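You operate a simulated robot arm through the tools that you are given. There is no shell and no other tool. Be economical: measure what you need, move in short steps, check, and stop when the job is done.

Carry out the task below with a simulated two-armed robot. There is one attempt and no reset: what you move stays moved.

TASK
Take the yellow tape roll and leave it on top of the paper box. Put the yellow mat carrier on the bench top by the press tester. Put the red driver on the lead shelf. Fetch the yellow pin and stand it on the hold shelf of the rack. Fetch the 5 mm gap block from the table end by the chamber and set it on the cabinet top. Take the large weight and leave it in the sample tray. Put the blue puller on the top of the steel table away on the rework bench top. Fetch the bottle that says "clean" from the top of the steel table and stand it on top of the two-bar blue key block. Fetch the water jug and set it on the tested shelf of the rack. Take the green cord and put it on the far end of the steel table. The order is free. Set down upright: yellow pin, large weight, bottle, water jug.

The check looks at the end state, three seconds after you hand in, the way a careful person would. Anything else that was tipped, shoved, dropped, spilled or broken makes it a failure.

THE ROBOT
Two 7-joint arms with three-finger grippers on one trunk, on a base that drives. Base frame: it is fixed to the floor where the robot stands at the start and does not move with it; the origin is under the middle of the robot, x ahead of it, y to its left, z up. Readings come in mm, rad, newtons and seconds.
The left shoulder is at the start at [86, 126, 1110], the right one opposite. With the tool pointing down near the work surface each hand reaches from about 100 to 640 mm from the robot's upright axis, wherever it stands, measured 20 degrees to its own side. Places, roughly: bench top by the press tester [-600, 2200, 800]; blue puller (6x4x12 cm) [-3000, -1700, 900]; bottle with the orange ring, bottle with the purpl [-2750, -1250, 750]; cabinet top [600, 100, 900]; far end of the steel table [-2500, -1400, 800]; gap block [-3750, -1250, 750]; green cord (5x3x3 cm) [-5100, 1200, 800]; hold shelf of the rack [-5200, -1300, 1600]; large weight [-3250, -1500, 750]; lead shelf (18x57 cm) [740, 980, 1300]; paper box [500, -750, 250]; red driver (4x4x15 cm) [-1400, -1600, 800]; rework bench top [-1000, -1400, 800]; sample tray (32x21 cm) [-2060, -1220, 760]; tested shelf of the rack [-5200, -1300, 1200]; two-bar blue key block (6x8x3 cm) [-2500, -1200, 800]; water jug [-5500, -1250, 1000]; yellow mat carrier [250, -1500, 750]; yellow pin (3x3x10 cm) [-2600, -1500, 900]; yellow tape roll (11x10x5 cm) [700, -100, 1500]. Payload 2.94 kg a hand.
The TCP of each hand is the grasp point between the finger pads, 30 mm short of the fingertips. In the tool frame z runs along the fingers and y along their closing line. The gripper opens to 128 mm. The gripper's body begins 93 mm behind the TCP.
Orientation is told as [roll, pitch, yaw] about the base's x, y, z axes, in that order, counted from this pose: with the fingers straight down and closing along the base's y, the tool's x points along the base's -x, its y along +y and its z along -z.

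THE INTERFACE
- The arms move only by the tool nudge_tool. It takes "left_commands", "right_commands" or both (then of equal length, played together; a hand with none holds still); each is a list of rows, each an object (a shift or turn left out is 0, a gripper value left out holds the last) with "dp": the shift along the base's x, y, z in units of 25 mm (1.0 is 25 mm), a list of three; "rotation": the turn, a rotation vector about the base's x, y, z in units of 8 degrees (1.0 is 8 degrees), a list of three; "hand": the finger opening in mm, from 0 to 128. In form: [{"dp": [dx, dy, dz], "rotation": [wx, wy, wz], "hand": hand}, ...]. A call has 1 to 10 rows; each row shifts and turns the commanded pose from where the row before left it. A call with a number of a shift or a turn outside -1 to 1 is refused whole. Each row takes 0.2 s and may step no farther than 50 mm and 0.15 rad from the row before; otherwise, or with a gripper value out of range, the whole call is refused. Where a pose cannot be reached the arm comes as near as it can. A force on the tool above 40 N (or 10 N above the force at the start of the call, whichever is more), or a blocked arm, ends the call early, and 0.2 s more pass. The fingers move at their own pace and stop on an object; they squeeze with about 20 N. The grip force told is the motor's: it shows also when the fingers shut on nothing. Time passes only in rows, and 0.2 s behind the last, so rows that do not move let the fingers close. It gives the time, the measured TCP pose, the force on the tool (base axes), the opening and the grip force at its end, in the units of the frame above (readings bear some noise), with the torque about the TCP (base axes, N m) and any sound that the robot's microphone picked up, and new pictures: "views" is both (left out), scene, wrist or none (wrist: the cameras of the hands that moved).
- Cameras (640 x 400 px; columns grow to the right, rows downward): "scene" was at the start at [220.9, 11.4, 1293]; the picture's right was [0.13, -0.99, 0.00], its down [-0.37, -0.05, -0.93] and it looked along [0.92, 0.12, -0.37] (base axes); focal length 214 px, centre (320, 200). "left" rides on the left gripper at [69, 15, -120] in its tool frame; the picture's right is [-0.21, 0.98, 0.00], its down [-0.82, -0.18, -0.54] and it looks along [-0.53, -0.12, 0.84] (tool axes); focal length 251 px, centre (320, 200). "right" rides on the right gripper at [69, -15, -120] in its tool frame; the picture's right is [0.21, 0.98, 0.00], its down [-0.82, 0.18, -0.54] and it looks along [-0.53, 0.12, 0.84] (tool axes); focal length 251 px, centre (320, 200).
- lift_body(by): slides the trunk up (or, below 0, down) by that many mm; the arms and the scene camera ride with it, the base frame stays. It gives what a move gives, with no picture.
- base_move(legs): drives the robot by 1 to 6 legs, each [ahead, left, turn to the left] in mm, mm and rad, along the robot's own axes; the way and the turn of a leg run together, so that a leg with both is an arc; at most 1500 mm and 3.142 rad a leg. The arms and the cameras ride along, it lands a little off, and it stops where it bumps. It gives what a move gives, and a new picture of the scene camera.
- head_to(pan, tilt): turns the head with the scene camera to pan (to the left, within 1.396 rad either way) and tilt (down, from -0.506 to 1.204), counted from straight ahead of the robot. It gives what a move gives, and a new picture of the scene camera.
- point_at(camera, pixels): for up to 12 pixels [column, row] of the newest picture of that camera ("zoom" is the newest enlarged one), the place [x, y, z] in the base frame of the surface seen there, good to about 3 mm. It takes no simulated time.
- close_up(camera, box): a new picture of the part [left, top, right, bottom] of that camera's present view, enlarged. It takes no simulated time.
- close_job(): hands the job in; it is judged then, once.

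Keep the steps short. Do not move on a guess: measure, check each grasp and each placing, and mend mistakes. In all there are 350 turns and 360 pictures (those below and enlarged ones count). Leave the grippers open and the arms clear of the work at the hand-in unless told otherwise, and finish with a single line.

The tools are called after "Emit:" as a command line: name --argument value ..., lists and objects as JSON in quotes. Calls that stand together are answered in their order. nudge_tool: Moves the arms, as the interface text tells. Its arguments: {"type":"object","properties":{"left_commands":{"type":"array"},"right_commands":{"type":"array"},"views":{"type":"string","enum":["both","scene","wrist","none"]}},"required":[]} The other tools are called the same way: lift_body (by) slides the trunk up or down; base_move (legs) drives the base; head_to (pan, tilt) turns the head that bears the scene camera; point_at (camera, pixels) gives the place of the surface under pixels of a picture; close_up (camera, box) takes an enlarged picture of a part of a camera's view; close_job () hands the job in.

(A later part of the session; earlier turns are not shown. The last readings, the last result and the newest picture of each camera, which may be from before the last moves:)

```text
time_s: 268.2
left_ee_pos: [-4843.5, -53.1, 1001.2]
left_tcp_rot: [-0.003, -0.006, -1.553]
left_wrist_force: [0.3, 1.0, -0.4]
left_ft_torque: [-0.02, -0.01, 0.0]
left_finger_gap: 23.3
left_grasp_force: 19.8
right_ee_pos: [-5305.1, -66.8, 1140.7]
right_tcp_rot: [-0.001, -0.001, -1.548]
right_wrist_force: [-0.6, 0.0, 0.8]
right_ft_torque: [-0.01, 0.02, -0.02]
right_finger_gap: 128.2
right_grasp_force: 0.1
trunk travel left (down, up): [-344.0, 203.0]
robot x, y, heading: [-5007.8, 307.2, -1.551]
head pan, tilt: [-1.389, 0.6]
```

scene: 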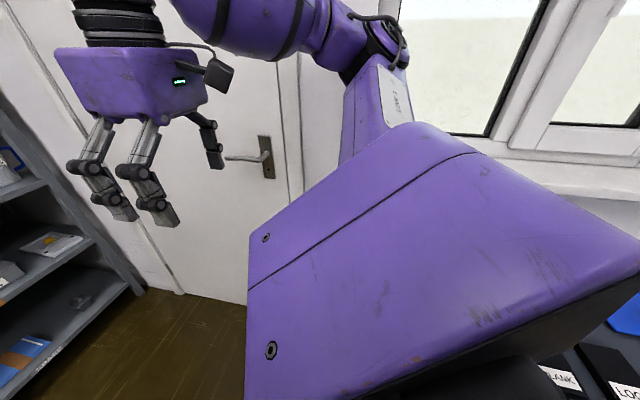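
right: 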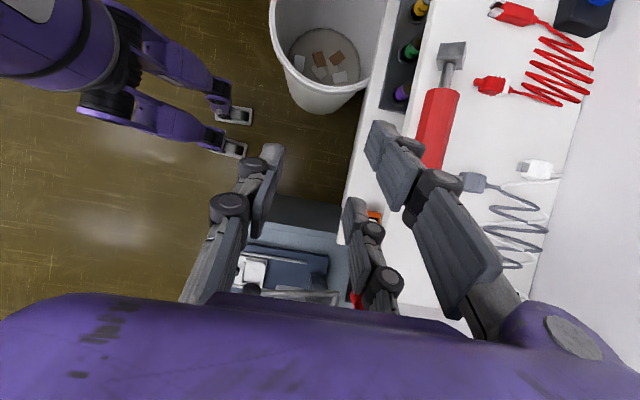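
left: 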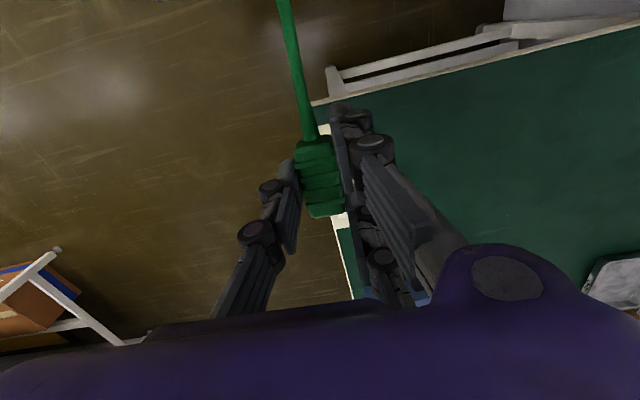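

The jug stands on the NEW shelf at ≈(−5550,−1235, 860–985) with its handle toward −x. I move forward away from the cart and tuck the left hand (cord).

Emit:
base_move --legs '[[600, 20, 0], [0, -240, 0], [0, 0, -0.2]]'

Emit:
head_to --pan 0.0 --tilt 0.3

Emit:
nudge_tool --left_commands '[{"dp": [0.75, 0.85, 0]}, {"dp": [0.75, 0.85, 0]}, {"dp": [0.75, 0.85, 0]}, {"dp": [0.75, 0.85, 0]}, {"dp": [0.75, 0.85, 0]}, {"dp": [0.75, 0.85, 0]}, {"dp": [0.75, 0.85, 0]}]' --views "scene"

```text
time_s: 273.4
left_ee_pos: [-4962.1, -657.6, 998.7]
left_tcp_rot: [-0.022, -0.006, -1.548]
left_wrist_force: [0.6, -0.1, 0.6]
left_ft_torque: [-0.05, 0.0, -0.02]
left_finger_gap: 23.0
left_grasp_force: 19.9
right_ee_pos: [-5423.0, -670.4, 1148.3]
right_tcp_rot: [-0.023, -0.004, -1.549]
right_wrist_force: [0.0, 0.3, -0.8]
right_ft_torque: [-0.03, 0.0, -0.01]
right_finger_gap: 128.1
right_grasp_force: 0.1
trunk travel left (down, up): [-344.0, 203.0]
robot x, y, heading: [-5145.9, -297.6, -1.547]
head pan, tilt: [-1.389, 0.6]
stopped in leg 2: the robot was blocked; the commanded pose is now the measured one
```

scene: 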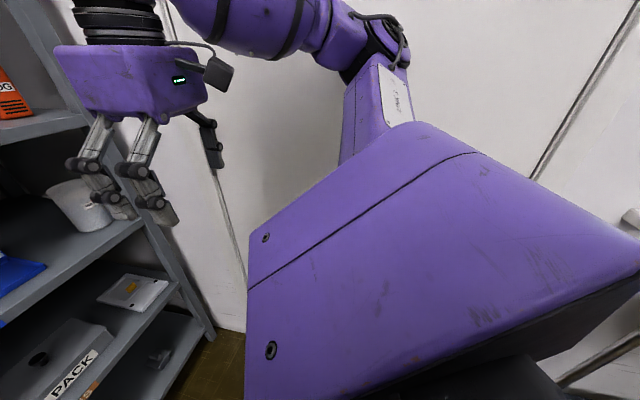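

```text
time_s: 274.9
left_ee_pos: [-4963.0, -658.6, 999.0]
left_tcp_rot: [-0.026, -0.005, -1.55]
left_wrist_force: [-0.2, 0.3, -0.9]
left_ft_torque: [-0.03, -0.04, 0.01]
left_finger_gap: 23.3
left_grasp_force: 20.0
right_ee_pos: [-5422.7, -670.4, 1147.6]
right_tcp_rot: [-0.021, -0.002, -1.548]
right_wrist_force: [1.3, 0.4, 0.3]
right_ft_torque: [-0.03, 0.03, 0.01]
right_finger_gap: 128.2
right_grasp_force: 0.1
trunk travel left (down, up): [-344.0, 203.0]
robot x, y, heading: [-5148.2, -298.7, -1.555]
head pan, tilt: [0.0, 0.3]
```

scene: 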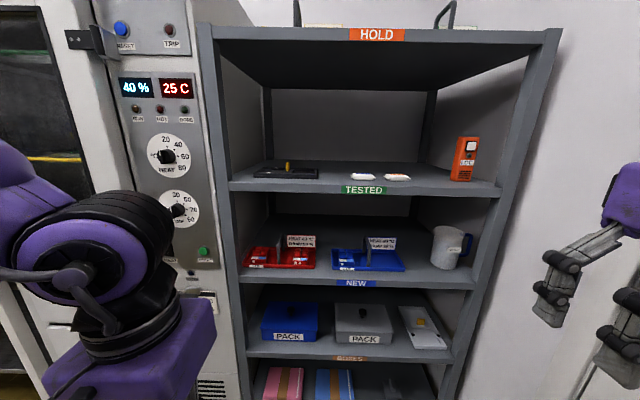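

```text
time_s: 276.5
left_ee_pos: [-4846.7, -598.5, 1022.2]
left_tcp_rot: [-0.025, -0.007, -1.548]
left_wrist_force: [-1.1, -0.2, -0.1]
left_ft_torque: [-0.05, 0.01, -0.03]
left_finger_gap: 23.6
left_grasp_force: 19.7
left hand out of reach, approached as far as the arm can: row 2, 3, 4, 5, 6, 7
right_ee_pos: [-5423.4, -669.1, 1147.8]
right_tcp_rot: [-0.019, -0.002, -1.546]
right_wrist_force: [1.2, -0.4, 0.0]
right_ft_torque: [-0.01, -0.04, -0.03]
right_finger_gap: 127.9
right_grasp_force: 0.2
trunk travel left (down, up): [-344.0, 203.0]
robot x, y, heading: [-5144.9, -299.2, -1.549]
head pan, tilt: [0.0, 0.3]
```

scene: 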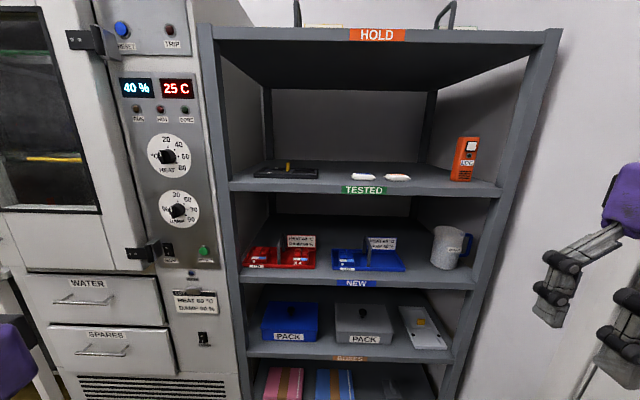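

The right elbow probably touches the door wall. I move left a bit, and measure the jug and shelves from this good view.

Emit:
base_move --legs '[[0, 80, 0]]'

Emit:
close_up --camera "scene" --box '[310, 130, 530, 290]'

```text
time_s: 277.9
left_ee_pos: [-4788.7, -599.2, 1027.9]
left_tcp_rot: [-0.004, -0.003, -1.55]
left_wrist_force: [0.9, -0.1, -0.2]
left_ft_torque: [0.01, 0.06, 0.0]
left_finger_gap: 23.4
left_grasp_force: 20.1
right_ee_pos: [-5367.1, -671.4, 1141.8]
right_tcp_rot: [0.001, -0.001, -1.549]
right_wrist_force: [-0.7, 0.2, 0.1]
right_ft_torque: [-0.01, 0.01, -0.01]
right_finger_gap: 128.2
right_grasp_force: 0.0
trunk travel left (down, up): [-344.0, 203.0]
robot x, y, heading: [-5069.2, -292.4, -1.553]
head pan, tilt: [0.0, 0.3]
```

scene: 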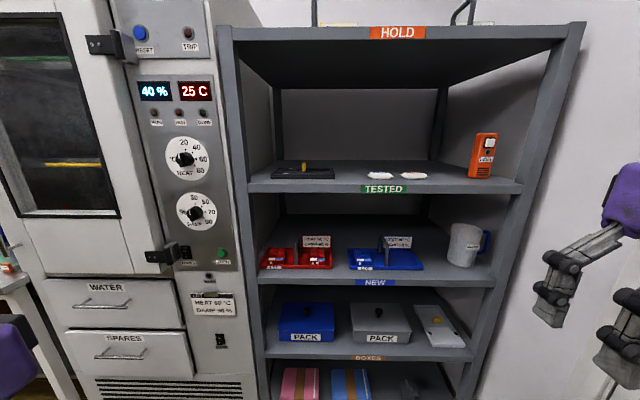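

```text
2.50 times, centred on (420, 210) of scene
```

zoom: 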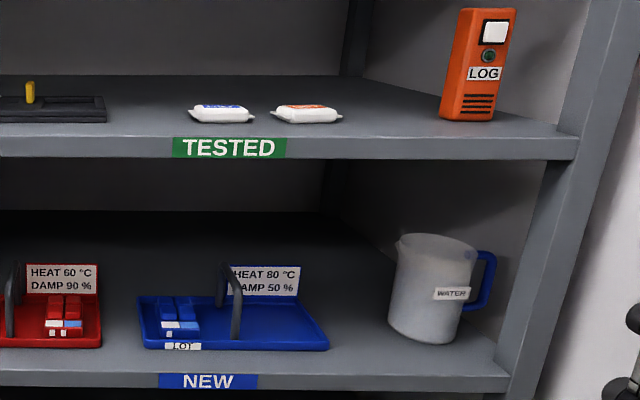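

Emit:
point_at --camera "zoom" --pixels '[[425, 300], [396, 300], [460, 300], [430, 338], [430, 240], [490, 280], [480, 308], [320, 335], [240, 300], [350, 130], [420, 120], [340, 155]]'

```text
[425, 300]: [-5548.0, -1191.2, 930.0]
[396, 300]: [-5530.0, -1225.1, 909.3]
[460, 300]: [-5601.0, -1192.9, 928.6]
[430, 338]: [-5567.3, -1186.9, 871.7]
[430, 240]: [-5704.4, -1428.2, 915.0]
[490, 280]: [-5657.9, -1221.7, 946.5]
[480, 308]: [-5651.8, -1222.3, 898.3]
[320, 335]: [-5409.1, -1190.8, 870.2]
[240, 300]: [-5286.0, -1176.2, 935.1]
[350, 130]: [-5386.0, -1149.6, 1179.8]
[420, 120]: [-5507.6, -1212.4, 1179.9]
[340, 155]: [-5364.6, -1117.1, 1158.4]
```

Emit:
point_at --camera "scene" --pixels '[[620, 60], [600, 150], [560, 330], [535, 160], [230, 100], [215, 290], [110, 290], [570, 40], [245, 200], [100, 150]]'

Emit:
head_to --pan -1.39 --tilt 0.3

```text
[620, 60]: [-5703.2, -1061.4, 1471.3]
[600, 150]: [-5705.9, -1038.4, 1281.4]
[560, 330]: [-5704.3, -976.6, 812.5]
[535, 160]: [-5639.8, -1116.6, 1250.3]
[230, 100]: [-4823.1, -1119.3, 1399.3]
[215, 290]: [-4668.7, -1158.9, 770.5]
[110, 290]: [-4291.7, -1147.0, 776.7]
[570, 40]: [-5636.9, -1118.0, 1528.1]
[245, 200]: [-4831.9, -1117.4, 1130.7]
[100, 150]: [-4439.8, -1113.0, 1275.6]
```

```text
time_s: 279.4
left_ee_pos: [-4787.7, -598.7, 1027.9]
left_tcp_rot: [-0.008, -0.004, -1.551]
left_wrist_force: [0.7, 0.1, -1.6]
left_ft_torque: [-0.05, 0.03, 0.03]
left_finger_gap: 23.5
left_grasp_force: 20.4
right_ee_pos: [-5366.9, -671.9, 1140.7]
right_tcp_rot: [0.001, 0.001, -1.55]
right_wrist_force: [0.7, 0.4, 0.6]
right_ft_torque: [0.0, 0.04, -0.02]
right_finger_gap: 128.2
right_grasp_force: 0.0
trunk travel left (down, up): [-344.0, 203.0]
robot x, y, heading: [-5066.5, -293.2, -1.546]
head pan, tilt: [-1.389, 0.3]
```

scene: 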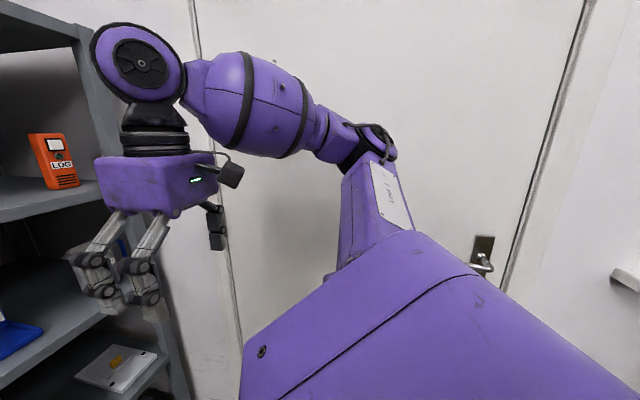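

Wall at x=−5704; the right elbow was touching the door. Turn, then extend and pitch the right hand in free space.

Emit:
base_move --legs '[[0, 0, -0.4]]'

Emit:
nudge_tool --right_commands '[{"dp": [0.2, -0.8, -0.5], "rotation": [0, 0, -0.97]}, {"dp": [0.2, -0.8, -0.5], "rotation": [0, 0, -0.97]}, {"dp": [0.2, -0.8, -0.5], "rotation": [0, 0, -0.97]}, {"dp": [0.2, -0.8, -0.5], "rotation": [-0.638, 0.638, 0]}, {"dp": [0.2, -0.8, -0.5], "rotation": [-0.638, 0.638, 0]}, {"dp": [0.2, -0.8, -0.5], "rotation": [-0.638, 0.638, 0]}, {"dp": [0.2, -0.8, -0.5], "rotation": [-0.638, 0.638, 0]}, {"dp": [0.2, -0.8, -0.5], "rotation": [-0.638, 0.638, 0]}, {"dp": [0.2, -0.8, -0.5], "rotation": [-0.638, 0.638, 0]}, {"dp": [0.2, -0.8, -0.5], "rotation": [-0.638, 0.638, 0]}]' --views "none"

Emit:
nudge_tool --right_commands '[{"dp": [0, 0, 0], "rotation": [-0.638, 0.638, 0]}, {"dp": [0, 0, 0], "rotation": [-0.638, 0.638, 0]}]' --views "none"

Emit:
head_to --pan 0.0 --tilt 0.35

```text
time_s: 281.0
left_ee_pos: [-4927.0, -684.2, 1027.6]
left_tcp_rot: [-0.005, -0.003, -1.949]
left_wrist_force: [-0.3, 0.4, -0.4]
left_ft_torque: [-0.02, -0.01, 0.0]
left_finger_gap: 23.0
left_grasp_force: 20.2
right_ee_pos: [-5488.5, -525.4, 1140.0]
right_tcp_rot: [0.002, -0.001, -1.946]
right_wrist_force: [-0.5, 0.3, 0.6]
right_ft_torque: [-0.01, 0.01, 0.0]
right_finger_gap: 128.2
right_grasp_force: 0.0
trunk travel left (down, up): [-344.0, 203.0]
robot x, y, heading: [-5066.2, -299.8, -1.951]
head pan, tilt: [-1.389, 0.3]
```

scene: 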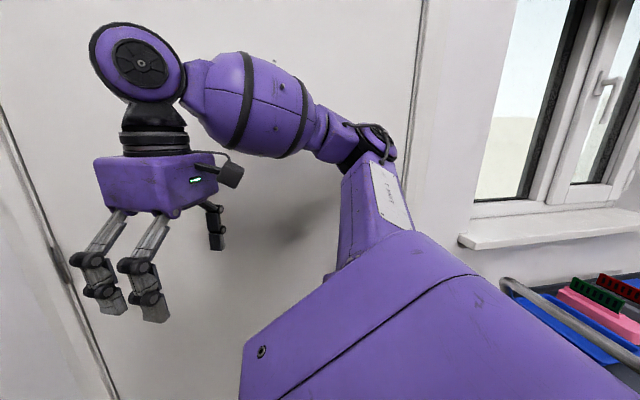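

```text
time_s: 283.2
left_ee_pos: [-4926.5, -684.6, 1028.6]
left_tcp_rot: [-0.004, -0.003, -1.947]
left_wrist_force: [-0.2, -0.6, 0.2]
left_ft_torque: [-0.05, 0.04, -0.04]
left_finger_gap: 23.1
left_grasp_force: 20.3
right_ee_pos: [-5440.8, -736.1, 1017.8]
right_tcp_rot: [-0.007, -0.881, -2.351]
right_wrist_force: [0.3, -1.4, -0.6]
right_ft_torque: [0.01, -0.01, -0.02]
right_finger_gap: 127.7
right_grasp_force: 0.0
right hand out of reach, approached as far as the arm can: row 9, 10
trunk travel left (down, up): [-344.0, 203.0]
robot x, y, heading: [-5071.7, -294.2, -1.945]
head pan, tilt: [-1.389, 0.3]
```

```text
time_s: 283.8
left_ee_pos: [-4928.3, -684.2, 1028.2]
left_tcp_rot: [-0.002, -0.005, -1.949]
left_wrist_force: [0.7, 0.3, -0.3]
left_ft_torque: [-0.03, 0.01, 0.02]
left_finger_gap: 23.2
left_grasp_force: 20.4
right_ee_pos: [-5442.6, -762.0, 1017.4]
right_tcp_rot: [-0.009, -1.133, -2.346]
right_wrist_force: [-0.1, -0.7, 0.7]
right_ft_torque: [-0.01, 0.01, 0.02]
right_finger_gap: 128.0
right_grasp_force: 0.0
right hand out of reach, approached as far as the arm can: row 1, 2
trunk travel left (down, up): [-344.0, 203.0]
robot x, y, heading: [-5067.2, -293.1, -1.947]
head pan, tilt: [-1.389, 0.3]
```

```text
time_s: 285.3
left_ee_pos: [-4926.5, -683.8, 1028.8]
left_tcp_rot: [-0.006, -0.005, -1.948]
left_wrist_force: [0.2, 0.2, -0.8]
left_ft_torque: [0.0, 0.02, 0.03]
left_finger_gap: 23.2
left_grasp_force: 20.0
right_ee_pos: [-5444.1, -761.8, 1016.8]
right_tcp_rot: [-0.009, -1.131, -2.348]
right_wrist_force: [-0.5, 0.2, 0.1]
right_ft_torque: [-0.03, 0.03, -0.01]
right_finger_gap: 128.1
right_grasp_force: 0.1
trunk travel left (down, up): [-344.0, 203.0]
robot x, y, heading: [-5066.9, -295.6, -1.945]
head pan, tilt: [0.0, 0.351]
```

scene: 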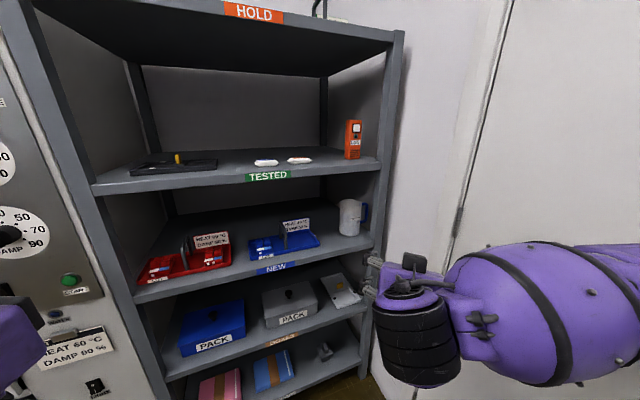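

Move the left hand inward a bit, then drive in toward the jug.

Emit:
nudge_tool --left_commands '[{"dp": [-0.96, 0.29, 0]}, {"dp": [-0.96, 0.29, 0]}, {"dp": [-0.96, 0.29, 0]}, {"dp": [-0.96, 0.29, 0]}, {"dp": [-0.96, 0.29, 0]}, {"dp": [-0.96, 0.29, 0]}]' --views "none"

Emit:
base_move --legs '[[350, 98, 0]]'

Emit:
nudge_tool --right_commands '[{"dp": [0, 0, -1]}, {"dp": [0, 0, -1]}, {"dp": [0, 0, -1]}, {"dp": [0, 0, -0.5]}]'

```text
time_s: 286.7
left_ee_pos: [-5074.0, -643.8, 1028.7]
left_tcp_rot: [-0.005, -0.004, -1.948]
left_wrist_force: [0.6, 0.3, -0.7]
left_ft_torque: [0.0, -0.04, 0.01]
left_finger_gap: 23.3
left_grasp_force: 19.8
left hand out of reach, approached as far as the arm can: row 1
right_ee_pos: [-5444.1, -761.2, 1017.5]
right_tcp_rot: [-0.007, -1.131, -2.345]
right_wrist_force: [0.5, -0.1, -0.1]
right_ft_torque: [0.0, -0.02, 0.0]
right_finger_gap: 127.8
right_grasp_force: 0.1
trunk travel left (down, up): [-344.0, 203.0]
robot x, y, heading: [-5065.6, -294.4, -1.949]
head pan, tilt: [0.0, 0.351]
```

```text
time_s: 289.2
left_ee_pos: [-5105.4, -998.5, 1029.7]
left_tcp_rot: [-0.008, -0.009, -1.953]
left_wrist_force: [0.3, -0.1, -0.7]
left_ft_torque: [-0.02, 0.01, 0.0]
left_finger_gap: 23.4
left_grasp_force: 20.2
right_ee_pos: [-5480.2, -1115.3, 1018.8]
right_tcp_rot: [-0.018, -1.138, -2.348]
right_wrist_force: [-0.5, 0.2, 0.2]
right_ft_torque: [0.02, 0.01, -0.03]
right_finger_gap: 128.0
right_grasp_force: 0.1
trunk travel left (down, up): [-344.0, 203.0]
robot x, y, heading: [-5105.1, -650.3, -1.955]
head pan, tilt: [0.0, 0.351]
stopped in leg 1: the robot was blocked; the commanded pose is now the measured one
```

scene: 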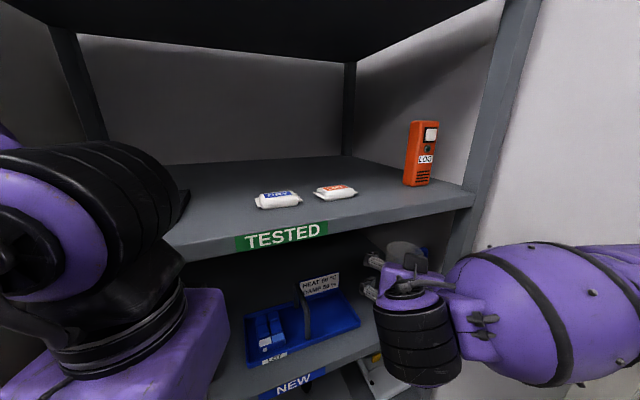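

```text
time_s: 290.2
left_ee_pos: [-5105.5, -999.7, 1030.9]
left_tcp_rot: [-0.009, -0.01, -1.951]
left_wrist_force: [-0.4, -0.7, -0.5]
left_ft_torque: [0.0, 0.0, 0.0]
left_finger_gap: 23.3
left_grasp_force: 20.0
right_ee_pos: [-5479.3, -1114.9, 931.1]
right_tcp_rot: [-0.021, -1.136, -2.346]
right_wrist_force: [-0.3, -0.7, -0.1]
right_ft_torque: [0.02, 0.02, -0.02]
right_finger_gap: 128.1
right_grasp_force: 0.0
trunk travel left (down, up): [-344.0, 203.0]
robot x, y, heading: [-5099.1, -653.4, -1.956]
head pan, tilt: [0.0, 0.351]
```

scene: 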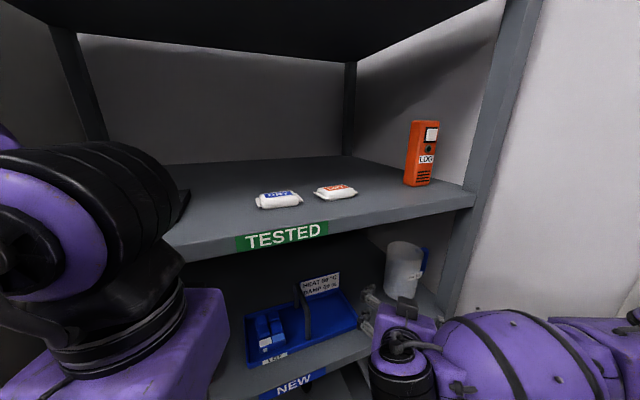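
right: 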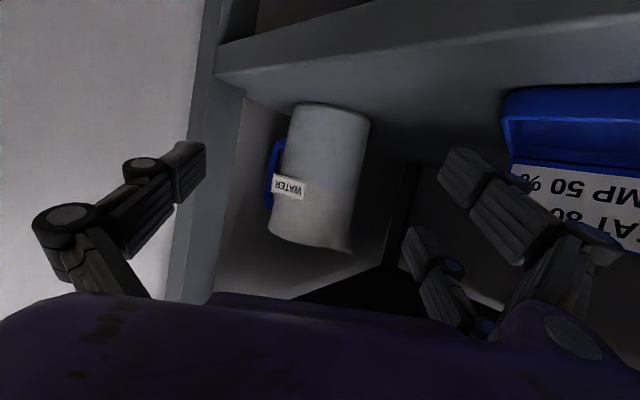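

Blocked lightly (left arm likely near the rack). Back 20 mm; measure the jug from the hand camera.

Emit:
point_at --camera "right" --pixels '[[285, 170], [325, 170], [362, 170], [320, 110], [310, 235], [275, 165], [350, 225], [520, 110], [270, 60]]'

Emit:
base_move --legs '[[-25, 0, 0]]'

```text
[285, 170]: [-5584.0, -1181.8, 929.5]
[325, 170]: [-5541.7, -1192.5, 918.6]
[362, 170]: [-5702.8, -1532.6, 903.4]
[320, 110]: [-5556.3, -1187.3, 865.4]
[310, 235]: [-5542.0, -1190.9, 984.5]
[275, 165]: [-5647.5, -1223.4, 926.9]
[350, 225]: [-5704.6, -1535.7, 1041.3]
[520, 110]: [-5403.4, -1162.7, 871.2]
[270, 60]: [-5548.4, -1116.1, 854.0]
```

```text
time_s: 291.0
left_ee_pos: [-5103.1, -981.6, 1030.4]
left_tcp_rot: [-0.005, -0.001, -1.952]
left_wrist_force: [0.3, 0.2, -1.2]
left_ft_torque: [0.03, -0.01, 0.01]
left_finger_gap: 23.4
left_grasp_force: 19.5
right_ee_pos: [-5477.0, -1096.0, 927.1]
right_tcp_rot: [-0.017, -1.128, -2.349]
right_wrist_force: [-0.1, -0.2, 0.1]
right_ft_torque: [-0.03, -0.01, -0.01]
right_finger_gap: 127.7
right_grasp_force: 0.1
trunk travel left (down, up): [-344.0, 203.0]
robot x, y, heading: [-5095.0, -632.8, -1.956]
head pan, tilt: [0.0, 0.351]
```

scene: 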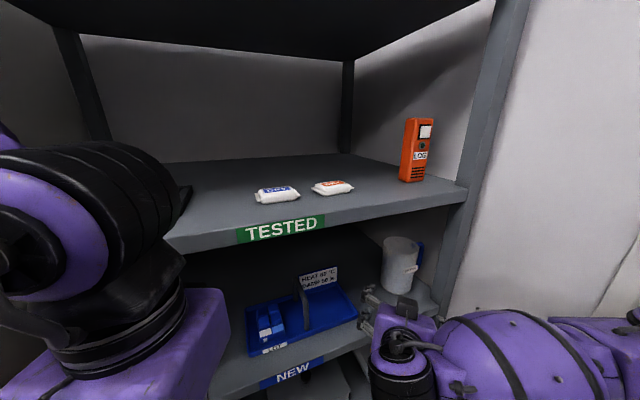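

Jug centre ≈(−5570,−1226). Narrow the opening to 110, shift sideways, then advance diagonally.

Emit:
nudge_tool --right_commands '[{"dp": [0.37, -0.37, 0.3], "hand": 110}, {"dp": [0.37, -0.37, 0]}, {"dp": [-0.75, -0.75, 0]}, {"dp": [-0.75, -0.75, 0]}, {"dp": [-0.75, -0.75, 0]}]'

```text
time_s: 292.2
left_ee_pos: [-5102.0, -979.8, 1029.5]
left_tcp_rot: [-0.003, -0.003, -1.953]
left_wrist_force: [0.9, -0.1, -0.8]
left_ft_torque: [-0.02, 0.04, -0.02]
left_finger_gap: 23.3
left_grasp_force: 20.4
right_ee_pos: [-5515.3, -1168.0, 934.8]
right_tcp_rot: [-0.019, -1.131, -2.347]
right_wrist_force: [0.6, 0.3, -0.1]
right_ft_torque: [-0.02, 0.01, 0.02]
right_finger_gap: 109.8
right_grasp_force: 0.0
trunk travel left (down, up): [-344.0, 203.0]
robot x, y, heading: [-5097.9, -630.5, -1.953]
head pan, tilt: [0.0, 0.351]
```

scene: 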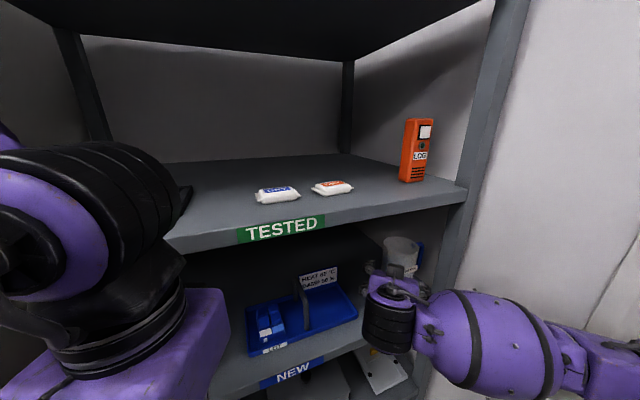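
right: 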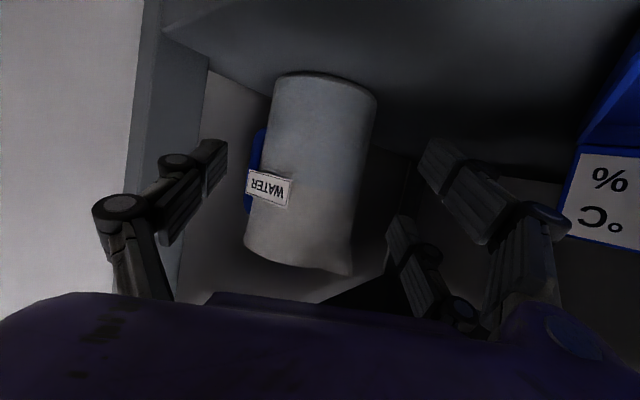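

Emit:
nudge_tool --right_commands '[{"dp": [-0.72, -0.75, 0]}, {"dp": [-0.72, -0.75, 0]}, {"dp": [-0.72, -0.75, 0]}]'

```text
time_s: 293.0
left_ee_pos: [-5103.7, -980.1, 1028.7]
left_tcp_rot: [-0.004, -0.003, -1.953]
left_wrist_force: [0.4, -0.9, -0.8]
left_ft_torque: [0.0, -0.01, -0.01]
left_finger_gap: 23.1
left_grasp_force: 19.7
right_ee_pos: [-5568.2, -1227.0, 934.6]
right_tcp_rot: [-0.016, -1.128, -2.347]
right_wrist_force: [0.0, 0.5, 0.1]
right_ft_torque: [0.0, -0.02, -0.03]
right_finger_gap: 110.1
right_grasp_force: 0.0
trunk travel left (down, up): [-344.0, 203.0]
robot x, y, heading: [-5097.1, -632.3, -1.954]
head pan, tilt: [0.0, 0.351]
```

scene: 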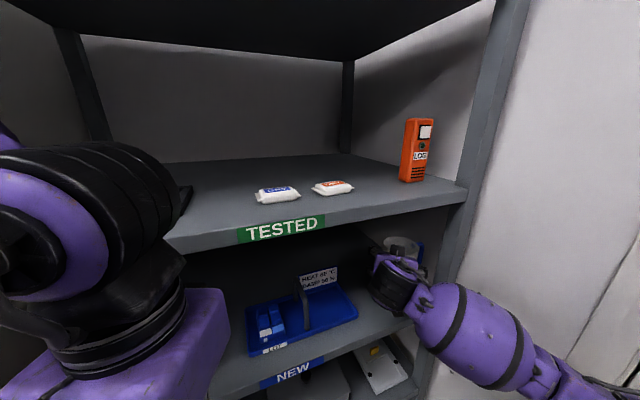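
right: 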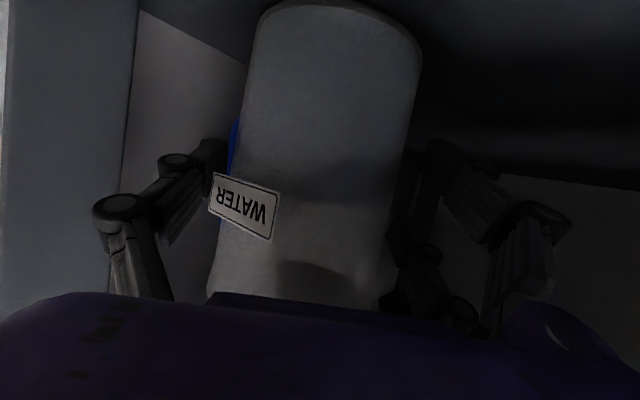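

Emit:
nudge_tool --right_commands '[{"hand": 60}, {"hand": 60}, {"hand": 60}]' --views "wrist"

```text
time_s: 293.8
left_ee_pos: [-5102.4, -980.5, 1029.1]
left_tcp_rot: [-0.004, -0.003, -1.953]
left_wrist_force: [0.0, -0.5, 0.0]
left_ft_torque: [-0.04, 0.03, -0.02]
left_finger_gap: 23.3
left_grasp_force: 20.1
right_ee_pos: [-5568.2, -1226.1, 935.4]
right_tcp_rot: [-0.017, -1.131, -2.349]
right_wrist_force: [-2.7, 1.1, 2.5]
right_ft_torque: [0.24, 0.23, 0.01]
right_finger_gap: 87.0
right_grasp_force: 20.0
trunk travel left (down, up): [-344.0, 203.0]
robot x, y, heading: [-5094.4, -633.2, -1.957]
head pan, tilt: [0.0, 0.351]
```

right: 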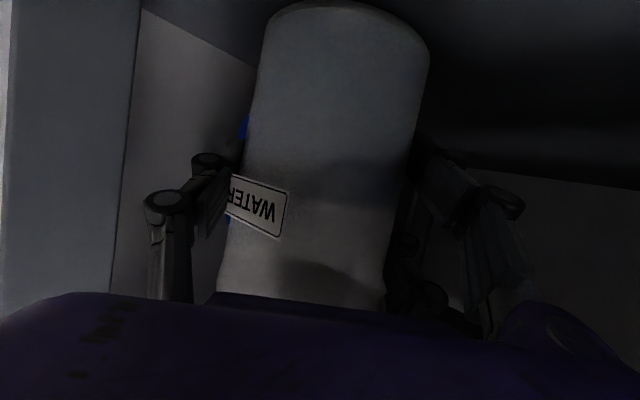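

Held at 87 mm. Lift slightly and check weight/slip.

Emit:
nudge_tool --right_commands '[{"dp": [0, 0, 0.3]}, {"dp": [0, 0, 0.4]}, {"dp": [0, 0, 0.4]}]'

```text
time_s: 294.6
left_ee_pos: [-5101.9, -980.8, 1030.2]
left_tcp_rot: [-0.003, -0.003, -1.954]
left_wrist_force: [0.0, -0.5, -0.4]
left_ft_torque: [-0.02, 0.01, 0.03]
left_finger_gap: 23.1
left_grasp_force: 20.3
right_ee_pos: [-5567.9, -1226.2, 962.4]
right_tcp_rot: [-0.017, -1.129, -2.349]
right_wrist_force: [-0.4, -0.2, -4.6]
right_ft_torque: [0.02, -0.06, -0.01]
right_finger_gap: 87.1
right_grasp_force: 20.2
trunk travel left (down, up): [-344.0, 203.0]
robot x, y, heading: [-5094.1, -632.4, -1.954]
head pan, tilt: [0.0, 0.351]
```

scene: 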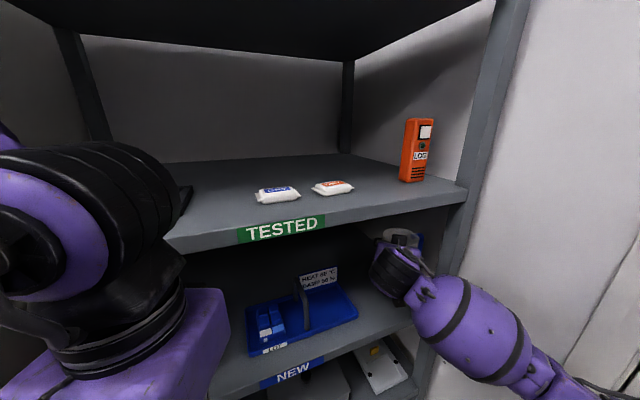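
right: 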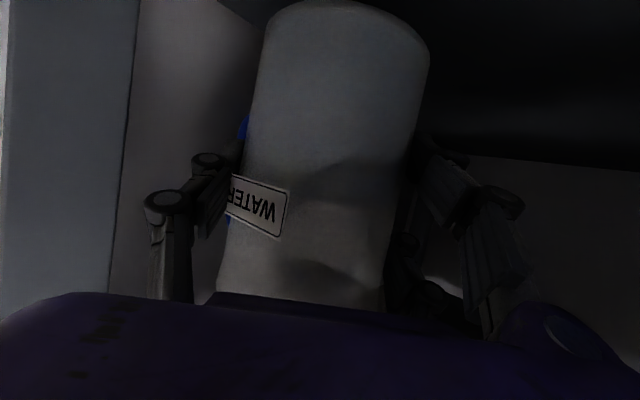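

Lifted cleanly (~0.45 kg). Retract diagonally out.

Emit:
nudge_tool --right_commands '[{"dp": [0.75, 0.75, 0]}, {"dp": [0.75, 0.75, 0]}, {"dp": [0.75, 0.75, 0]}, {"dp": [0.75, 0.75, 0]}, {"dp": [0.75, 0.75, 0]}, {"dp": [0.6, 0.9, 0]}]' --views "none"

Emit:
base_move --legs '[[-140, 0, 0]]'

Emit:
lift_body --by 203

```text
time_s: 296.0
left_ee_pos: [-5100.6, -979.2, 1030.1]
left_tcp_rot: [-0.002, -0.003, -1.953]
left_wrist_force: [0.1, 0.8, -0.7]
left_ft_torque: [0.0, -0.02, -0.02]
left_finger_gap: 23.2
left_grasp_force: 19.9
right_ee_pos: [-5458.5, -1108.8, 963.7]
right_tcp_rot: [-0.019, -1.13, -2.349]
right_wrist_force: [-0.2, -0.6, -4.1]
right_ft_torque: [-0.01, -0.04, 0.02]
right_finger_gap: 87.2
right_grasp_force: 20.0
trunk travel left (down, up): [-344.0, 203.0]
robot x, y, heading: [-5095.4, -634.8, -1.955]
head pan, tilt: [0.0, 0.351]
```

```text
time_s: 297.3
left_ee_pos: [-5049.6, -851.9, 1030.0]
left_tcp_rot: [-0.004, -0.003, -1.95]
left_wrist_force: [-0.2, 0.3, -0.2]
left_ft_torque: [0.0, 0.02, -0.04]
left_finger_gap: 23.1
left_grasp_force: 20.3
right_ee_pos: [-5406.4, -982.2, 963.9]
right_tcp_rot: [-0.015, -1.131, -2.347]
right_wrist_force: [-0.2, 0.3, -5.1]
right_ft_torque: [0.03, -0.07, 0.03]
right_finger_gap: 87.1
right_grasp_force: 19.9
trunk travel left (down, up): [-344.0, 203.0]
robot x, y, heading: [-5044.4, -502.8, -1.95]
head pan, tilt: [0.0, 0.351]
```

scene: 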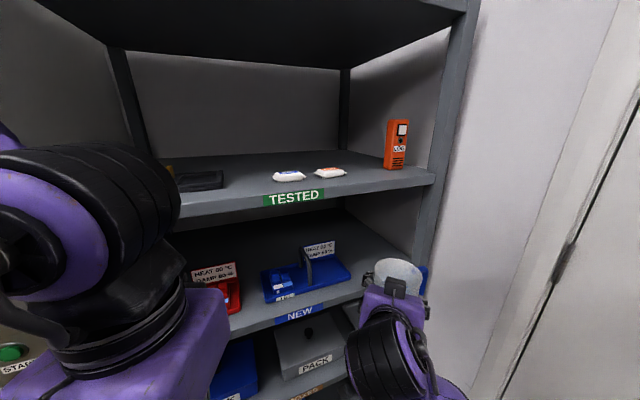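

```text
time_s: 299.5
left_ee_pos: [-5048.9, -852.2, 1232.2]
left_tcp_rot: [-0.003, 0.0, -1.95]
left_wrist_force: [-1.3, -1.0, -0.3]
left_ft_torque: [0.01, -0.01, 0.02]
left_finger_gap: 23.3
left_grasp_force: 19.8
right_ee_pos: [-5406.6, -982.3, 1164.6]
right_tcp_rot: [-0.021, -1.128, -2.345]
right_wrist_force: [0.6, -1.5, -5.1]
right_ft_torque: [-0.01, 0.01, 0.03]
right_finger_gap: 87.4
right_grasp_force: 19.8
trunk travel left (down, up): [-547.0, 0.0]
robot x, y, heading: [-5041.1, -502.3, -1.955]
head pan, tilt: [0.0, 0.351]
```

Raise the jug above the TESTED shelf level, then move in again.

Emit:
nudge_tool --right_commands '[{"dp": [0, 0, 1]}, {"dp": [0, 0, 1]}, {"dp": [0, 0, 1]}, {"dp": [0, 0, 1]}, {"dp": [0, 0, 1]}]' --views "none"

Emit:
head_to --pan -0.1 --tilt 0.5

Emit:
point_at --camera "scene" --pixels '[[300, 200], [340, 200]]'

```text
time_s: 300.7
left_ee_pos: [-5049.5, -851.8, 1232.2]
left_tcp_rot: [-0.002, -0.005, -1.952]
left_wrist_force: [-0.5, 0.1, 0.8]
left_ft_torque: [0.0, 0.02, 0.01]
left_finger_gap: 23.2
left_grasp_force: 20.1
right_ee_pos: [-5405.9, -981.7, 1293.6]
right_tcp_rot: [-0.017, -1.131, -2.345]
right_wrist_force: [0.2, -0.6, -4.7]
right_ft_torque: [-0.01, -0.02, -0.02]
right_finger_gap: 87.0
right_grasp_force: 20.1
trunk travel left (down, up): [-547.0, 0.0]
robot x, y, heading: [-5042.1, -500.2, -1.949]
head pan, tilt: [0.0, 0.351]
```

```text
time_s: 301.4
left_ee_pos: [-5049.6, -852.5, 1234.1]
left_tcp_rot: [-0.003, -0.004, -1.951]
left_wrist_force: [0.2, -0.5, 0.0]
left_ft_torque: [-0.03, -0.01, -0.01]
left_finger_gap: 23.1
left_grasp_force: 20.0
right_ee_pos: [-5406.4, -982.5, 1293.0]
right_tcp_rot: [-0.017, -1.131, -2.348]
right_wrist_force: [-0.8, 0.1, -5.4]
right_ft_torque: [0.03, -0.07, 0.01]
right_finger_gap: 87.0
right_grasp_force: 19.9
trunk travel left (down, up): [-547.0, 0.0]
robot x, y, heading: [-5048.8, -501.8, -1.95]
head pan, tilt: [-0.099, 0.499]
```

scene: 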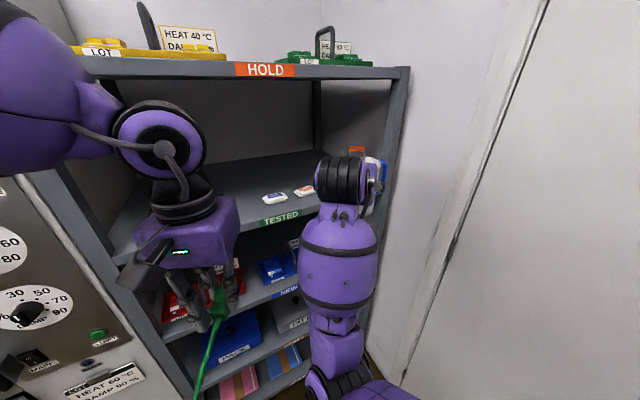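

```text
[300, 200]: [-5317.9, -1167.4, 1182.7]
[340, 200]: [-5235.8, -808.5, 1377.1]
```

Emit:
point_at --camera "scene" --pixels '[[312, 190], [300, 194], [305, 186], [353, 152], [262, 202], [318, 186]]'

Emit:
base_move --legs '[[110, 0, 0]]'

```text
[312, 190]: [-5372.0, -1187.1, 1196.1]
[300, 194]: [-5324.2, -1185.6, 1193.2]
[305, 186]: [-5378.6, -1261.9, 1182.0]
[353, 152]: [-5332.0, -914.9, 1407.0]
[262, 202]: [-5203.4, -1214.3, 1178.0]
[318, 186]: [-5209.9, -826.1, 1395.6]
```

```text
time_s: 302.6
left_ee_pos: [-5090.7, -953.8, 1234.3]
left_tcp_rot: [-0.003, -0.005, -1.954]
left_wrist_force: [0.6, 0.2, 0.0]
left_ft_torque: [-0.03, 0.03, -0.01]
left_finger_gap: 23.4
left_grasp_force: 19.9
right_ee_pos: [-5446.9, -1083.8, 1294.5]
right_tcp_rot: [-0.017, -1.132, -2.348]
right_wrist_force: [-0.2, 0.7, -5.2]
right_ft_torque: [-0.01, -0.03, -0.02]
right_finger_gap: 87.0
right_grasp_force: 20.4
trunk travel left (down, up): [-547.0, 0.0]
robot x, y, heading: [-5086.4, -609.8, -1.951]
head pan, tilt: [-0.099, 0.499]
```

scene: 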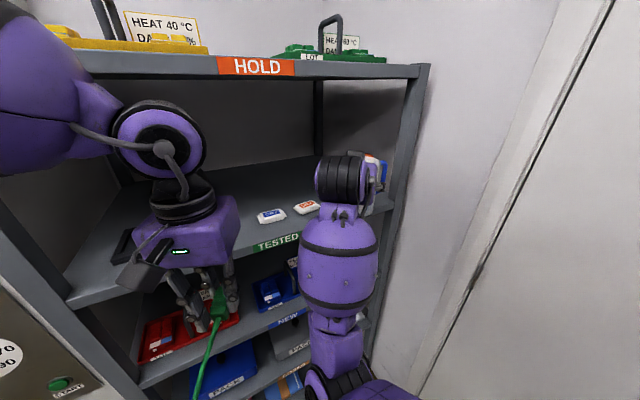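

Emit:
nudge_tool --right_commands '[{"dp": [0.07, -0.9, 0]}, {"dp": [0.07, -0.9, 0]}, {"dp": [0.07, -0.9, 0]}, {"dp": [0.07, -0.9, -0.3]}]'

```text
time_s: 303.6
left_ee_pos: [-5091.7, -954.4, 1232.8]
left_tcp_rot: [-0.005, 0.0, -1.952]
left_wrist_force: [0.1, -0.5, -1.1]
left_ft_torque: [0.0, 0.0, 0.0]
left_finger_gap: 23.4
left_grasp_force: 20.2
right_ee_pos: [-5439.1, -1175.0, 1284.3]
right_tcp_rot: [-0.015, -1.129, -2.349]
right_wrist_force: [0.2, -0.1, -5.2]
right_ft_torque: [0.01, 0.02, -0.02]
right_finger_gap: 86.7
right_grasp_force: 20.5
trunk travel left (down, up): [-547.0, 0.0]
robot x, y, heading: [-5083.3, -607.1, -1.954]
head pan, tilt: [-0.099, 0.499]
```

scene: 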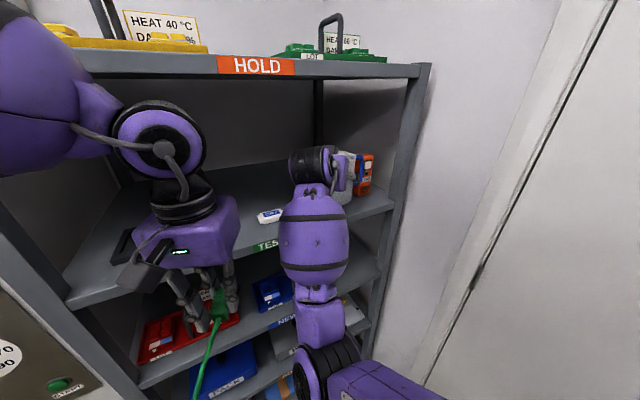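
right: 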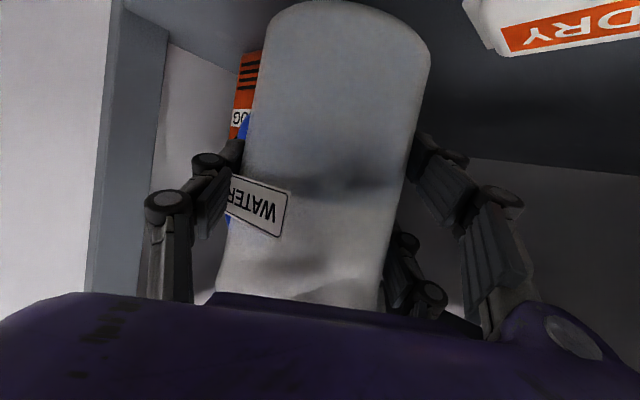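

Emit:
point_at --camera "right" --pixels '[[245, 75], [238, 100], [245, 122], [480, 30], [235, 225]]'

Emit:
nudge_tool --right_commands '[{"dp": [0, 0, -0.5]}, {"dp": [0, 0, -0.3]}, {"dp": [0, 0, -0.2]}, {"dp": [0, 0, -0.15]}]' --views "wrist"

```text
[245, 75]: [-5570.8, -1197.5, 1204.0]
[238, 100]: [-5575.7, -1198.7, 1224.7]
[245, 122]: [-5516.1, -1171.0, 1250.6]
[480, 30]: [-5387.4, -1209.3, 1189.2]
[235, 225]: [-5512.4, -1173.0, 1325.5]
```

```text
time_s: 304.6
left_ee_pos: [-5090.2, -954.7, 1233.6]
left_tcp_rot: [-0.004, -0.003, -1.954]
left_wrist_force: [0.1, -0.6, -0.3]
left_ft_torque: [-0.01, -0.01, 0.0]
left_finger_gap: 23.4
left_grasp_force: 19.9
right_ee_pos: [-5439.7, -1174.3, 1255.9]
right_tcp_rot: [-0.018, -1.13, -2.346]
right_wrist_force: [0.2, -0.3, -4.9]
right_ft_torque: [0.01, -0.04, 0.05]
right_finger_gap: 87.3
right_grasp_force: 19.8
trunk travel left (down, up): [-547.0, 0.0]
robot x, y, heading: [-5082.9, -608.7, -1.952]
head pan, tilt: [-0.099, 0.499]
```

right: 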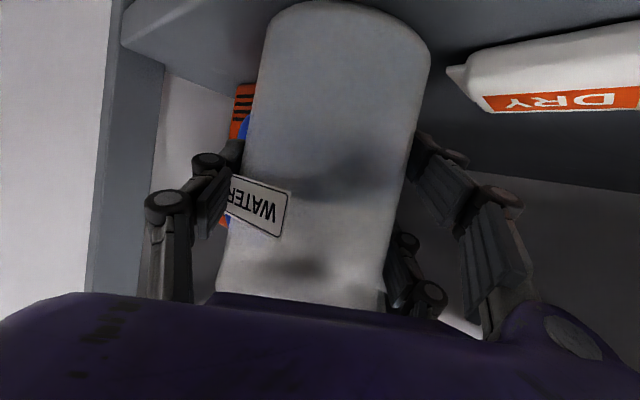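

Emit:
nudge_tool --right_commands '[{"dp": [0, 0, -0.1]}, {"dp": [0, 0, -0.1]}, {"dp": [0, 0, -0.1]}]' --views "none"

```text
time_s: 305.4
left_ee_pos: [-5090.0, -953.8, 1233.6]
left_tcp_rot: [-0.003, -0.004, -1.952]
left_wrist_force: [0.1, 0.0, -0.3]
left_ft_torque: [-0.01, 0.03, 0.02]
left_finger_gap: 23.4
left_grasp_force: 19.8
right_ee_pos: [-5438.2, -1174.0, 1253.1]
right_tcp_rot: [-0.011, -1.138, -2.352]
right_wrist_force: [-3.4, -6.0, 15.8]
right_ft_torque: [0.38, 0.38, 0.05]
right_finger_gap: 87.2
right_grasp_force: 19.9
trunk travel left (down, up): [-547.0, 0.0]
robot x, y, heading: [-5086.8, -604.2, -1.95]
head pan, tilt: [-0.099, 0.499]
```

Contact (16 N up). Release gently and back out.

Emit:
nudge_tool --right_commands '[{"dp": [0, 0, 0.1], "hand": 94}, {"hand": 100}, {"hand": 104}, {"dp": [0.3, 0.3, 0]}, {"dp": [0.7, 0.7, 0.05]}, {"dp": [0.7, 0.7, 0.05]}, {"dp": [0.75, 0.75, 0.1]}, {"dp": [0.75, 0.75, 0.1]}, {"dp": [0.75, 0.75, 0]}]'

```text
time_s: 307.4
left_ee_pos: [-5090.1, -953.5, 1232.9]
left_tcp_rot: [-0.003, -0.004, -1.952]
left_wrist_force: [0.4, 0.9, -0.6]
left_ft_torque: [-0.04, 0.02, 0.01]
left_finger_gap: 23.4
left_grasp_force: 19.9
right_ee_pos: [-5340.7, -1074.7, 1258.7]
right_tcp_rot: [-0.026, -1.134, -2.345]
right_wrist_force: [-0.2, -0.3, -0.2]
right_ft_torque: [-0.02, 0.0, 0.0]
right_finger_gap: 104.2
right_grasp_force: 0.1
trunk travel left (down, up): [-547.0, 0.0]
robot x, y, heading: [-5084.4, -606.2, -1.953]
head pan, tilt: [-0.099, 0.499]
```

scene: 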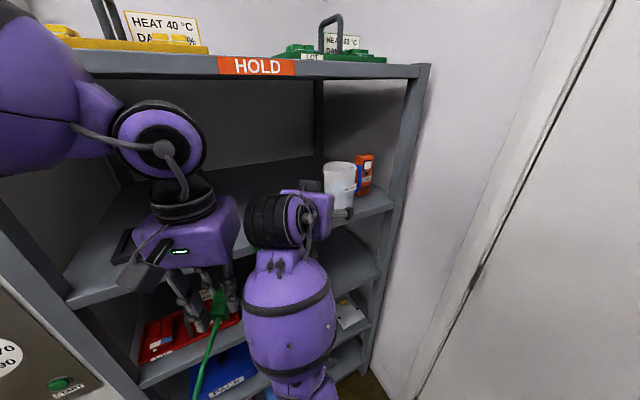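
right: 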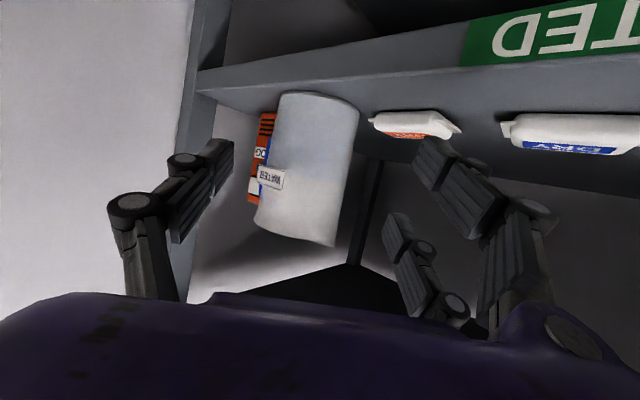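

Jug is upright on the TESTED shelf. While here, I measure the HOLD top's free space.

Emit:
point_at --camera "scene" --pixels '[[255, 58], [208, 50], [277, 55], [240, 54], [205, 44], [385, 60], [410, 66], [300, 52]]'

Emit:
base_move --legs '[[-450, 0, 0]]'

Emit:
close_up --camera "scene" --box '[60, 60, 400, 240]'

```text
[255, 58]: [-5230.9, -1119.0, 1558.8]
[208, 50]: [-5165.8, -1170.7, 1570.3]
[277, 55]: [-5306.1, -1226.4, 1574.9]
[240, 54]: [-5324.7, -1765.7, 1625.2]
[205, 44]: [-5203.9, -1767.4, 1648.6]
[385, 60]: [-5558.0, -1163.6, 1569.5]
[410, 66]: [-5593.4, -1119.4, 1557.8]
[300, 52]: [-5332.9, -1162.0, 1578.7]
```

```text
time_s: 310.1
left_ee_pos: [-4923.1, -534.0, 1233.2]
left_tcp_rot: [-0.003, -0.003, -1.951]
left_wrist_force: [-0.1, -0.3, -0.5]
left_ft_torque: [0.04, -0.01, 0.0]
left_finger_gap: 23.4
left_grasp_force: 19.9
right_ee_pos: [-5173.8, -658.2, 1259.6]
right_tcp_rot: [-0.026, -1.134, -2.341]
right_wrist_force: [-0.8, -0.6, 0.2]
right_ft_torque: [-0.02, 0.03, -0.01]
right_finger_gap: 103.7
right_grasp_force: 0.1
trunk travel left (down, up): [-547.0, 0.0]
robot x, y, heading: [-4918.0, -187.2, -1.95]
head pan, tilt: [-0.099, 0.499]
```

scene: 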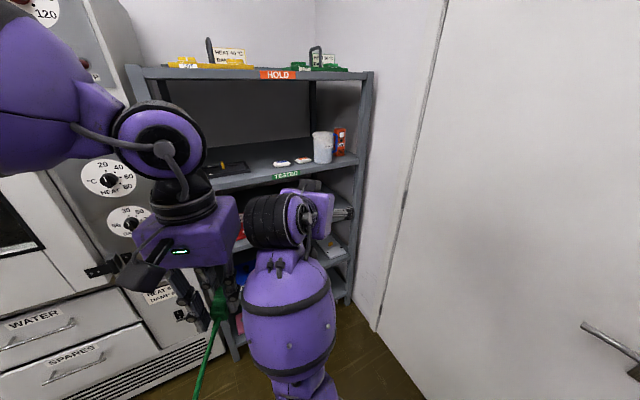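

```text
1.88 times, centred on (230, 150) of scene
```

zoom: 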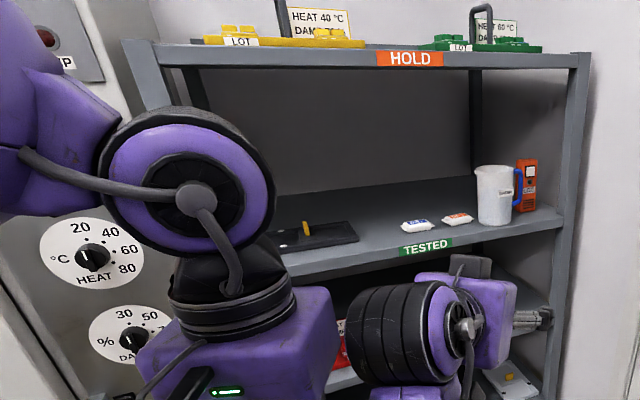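

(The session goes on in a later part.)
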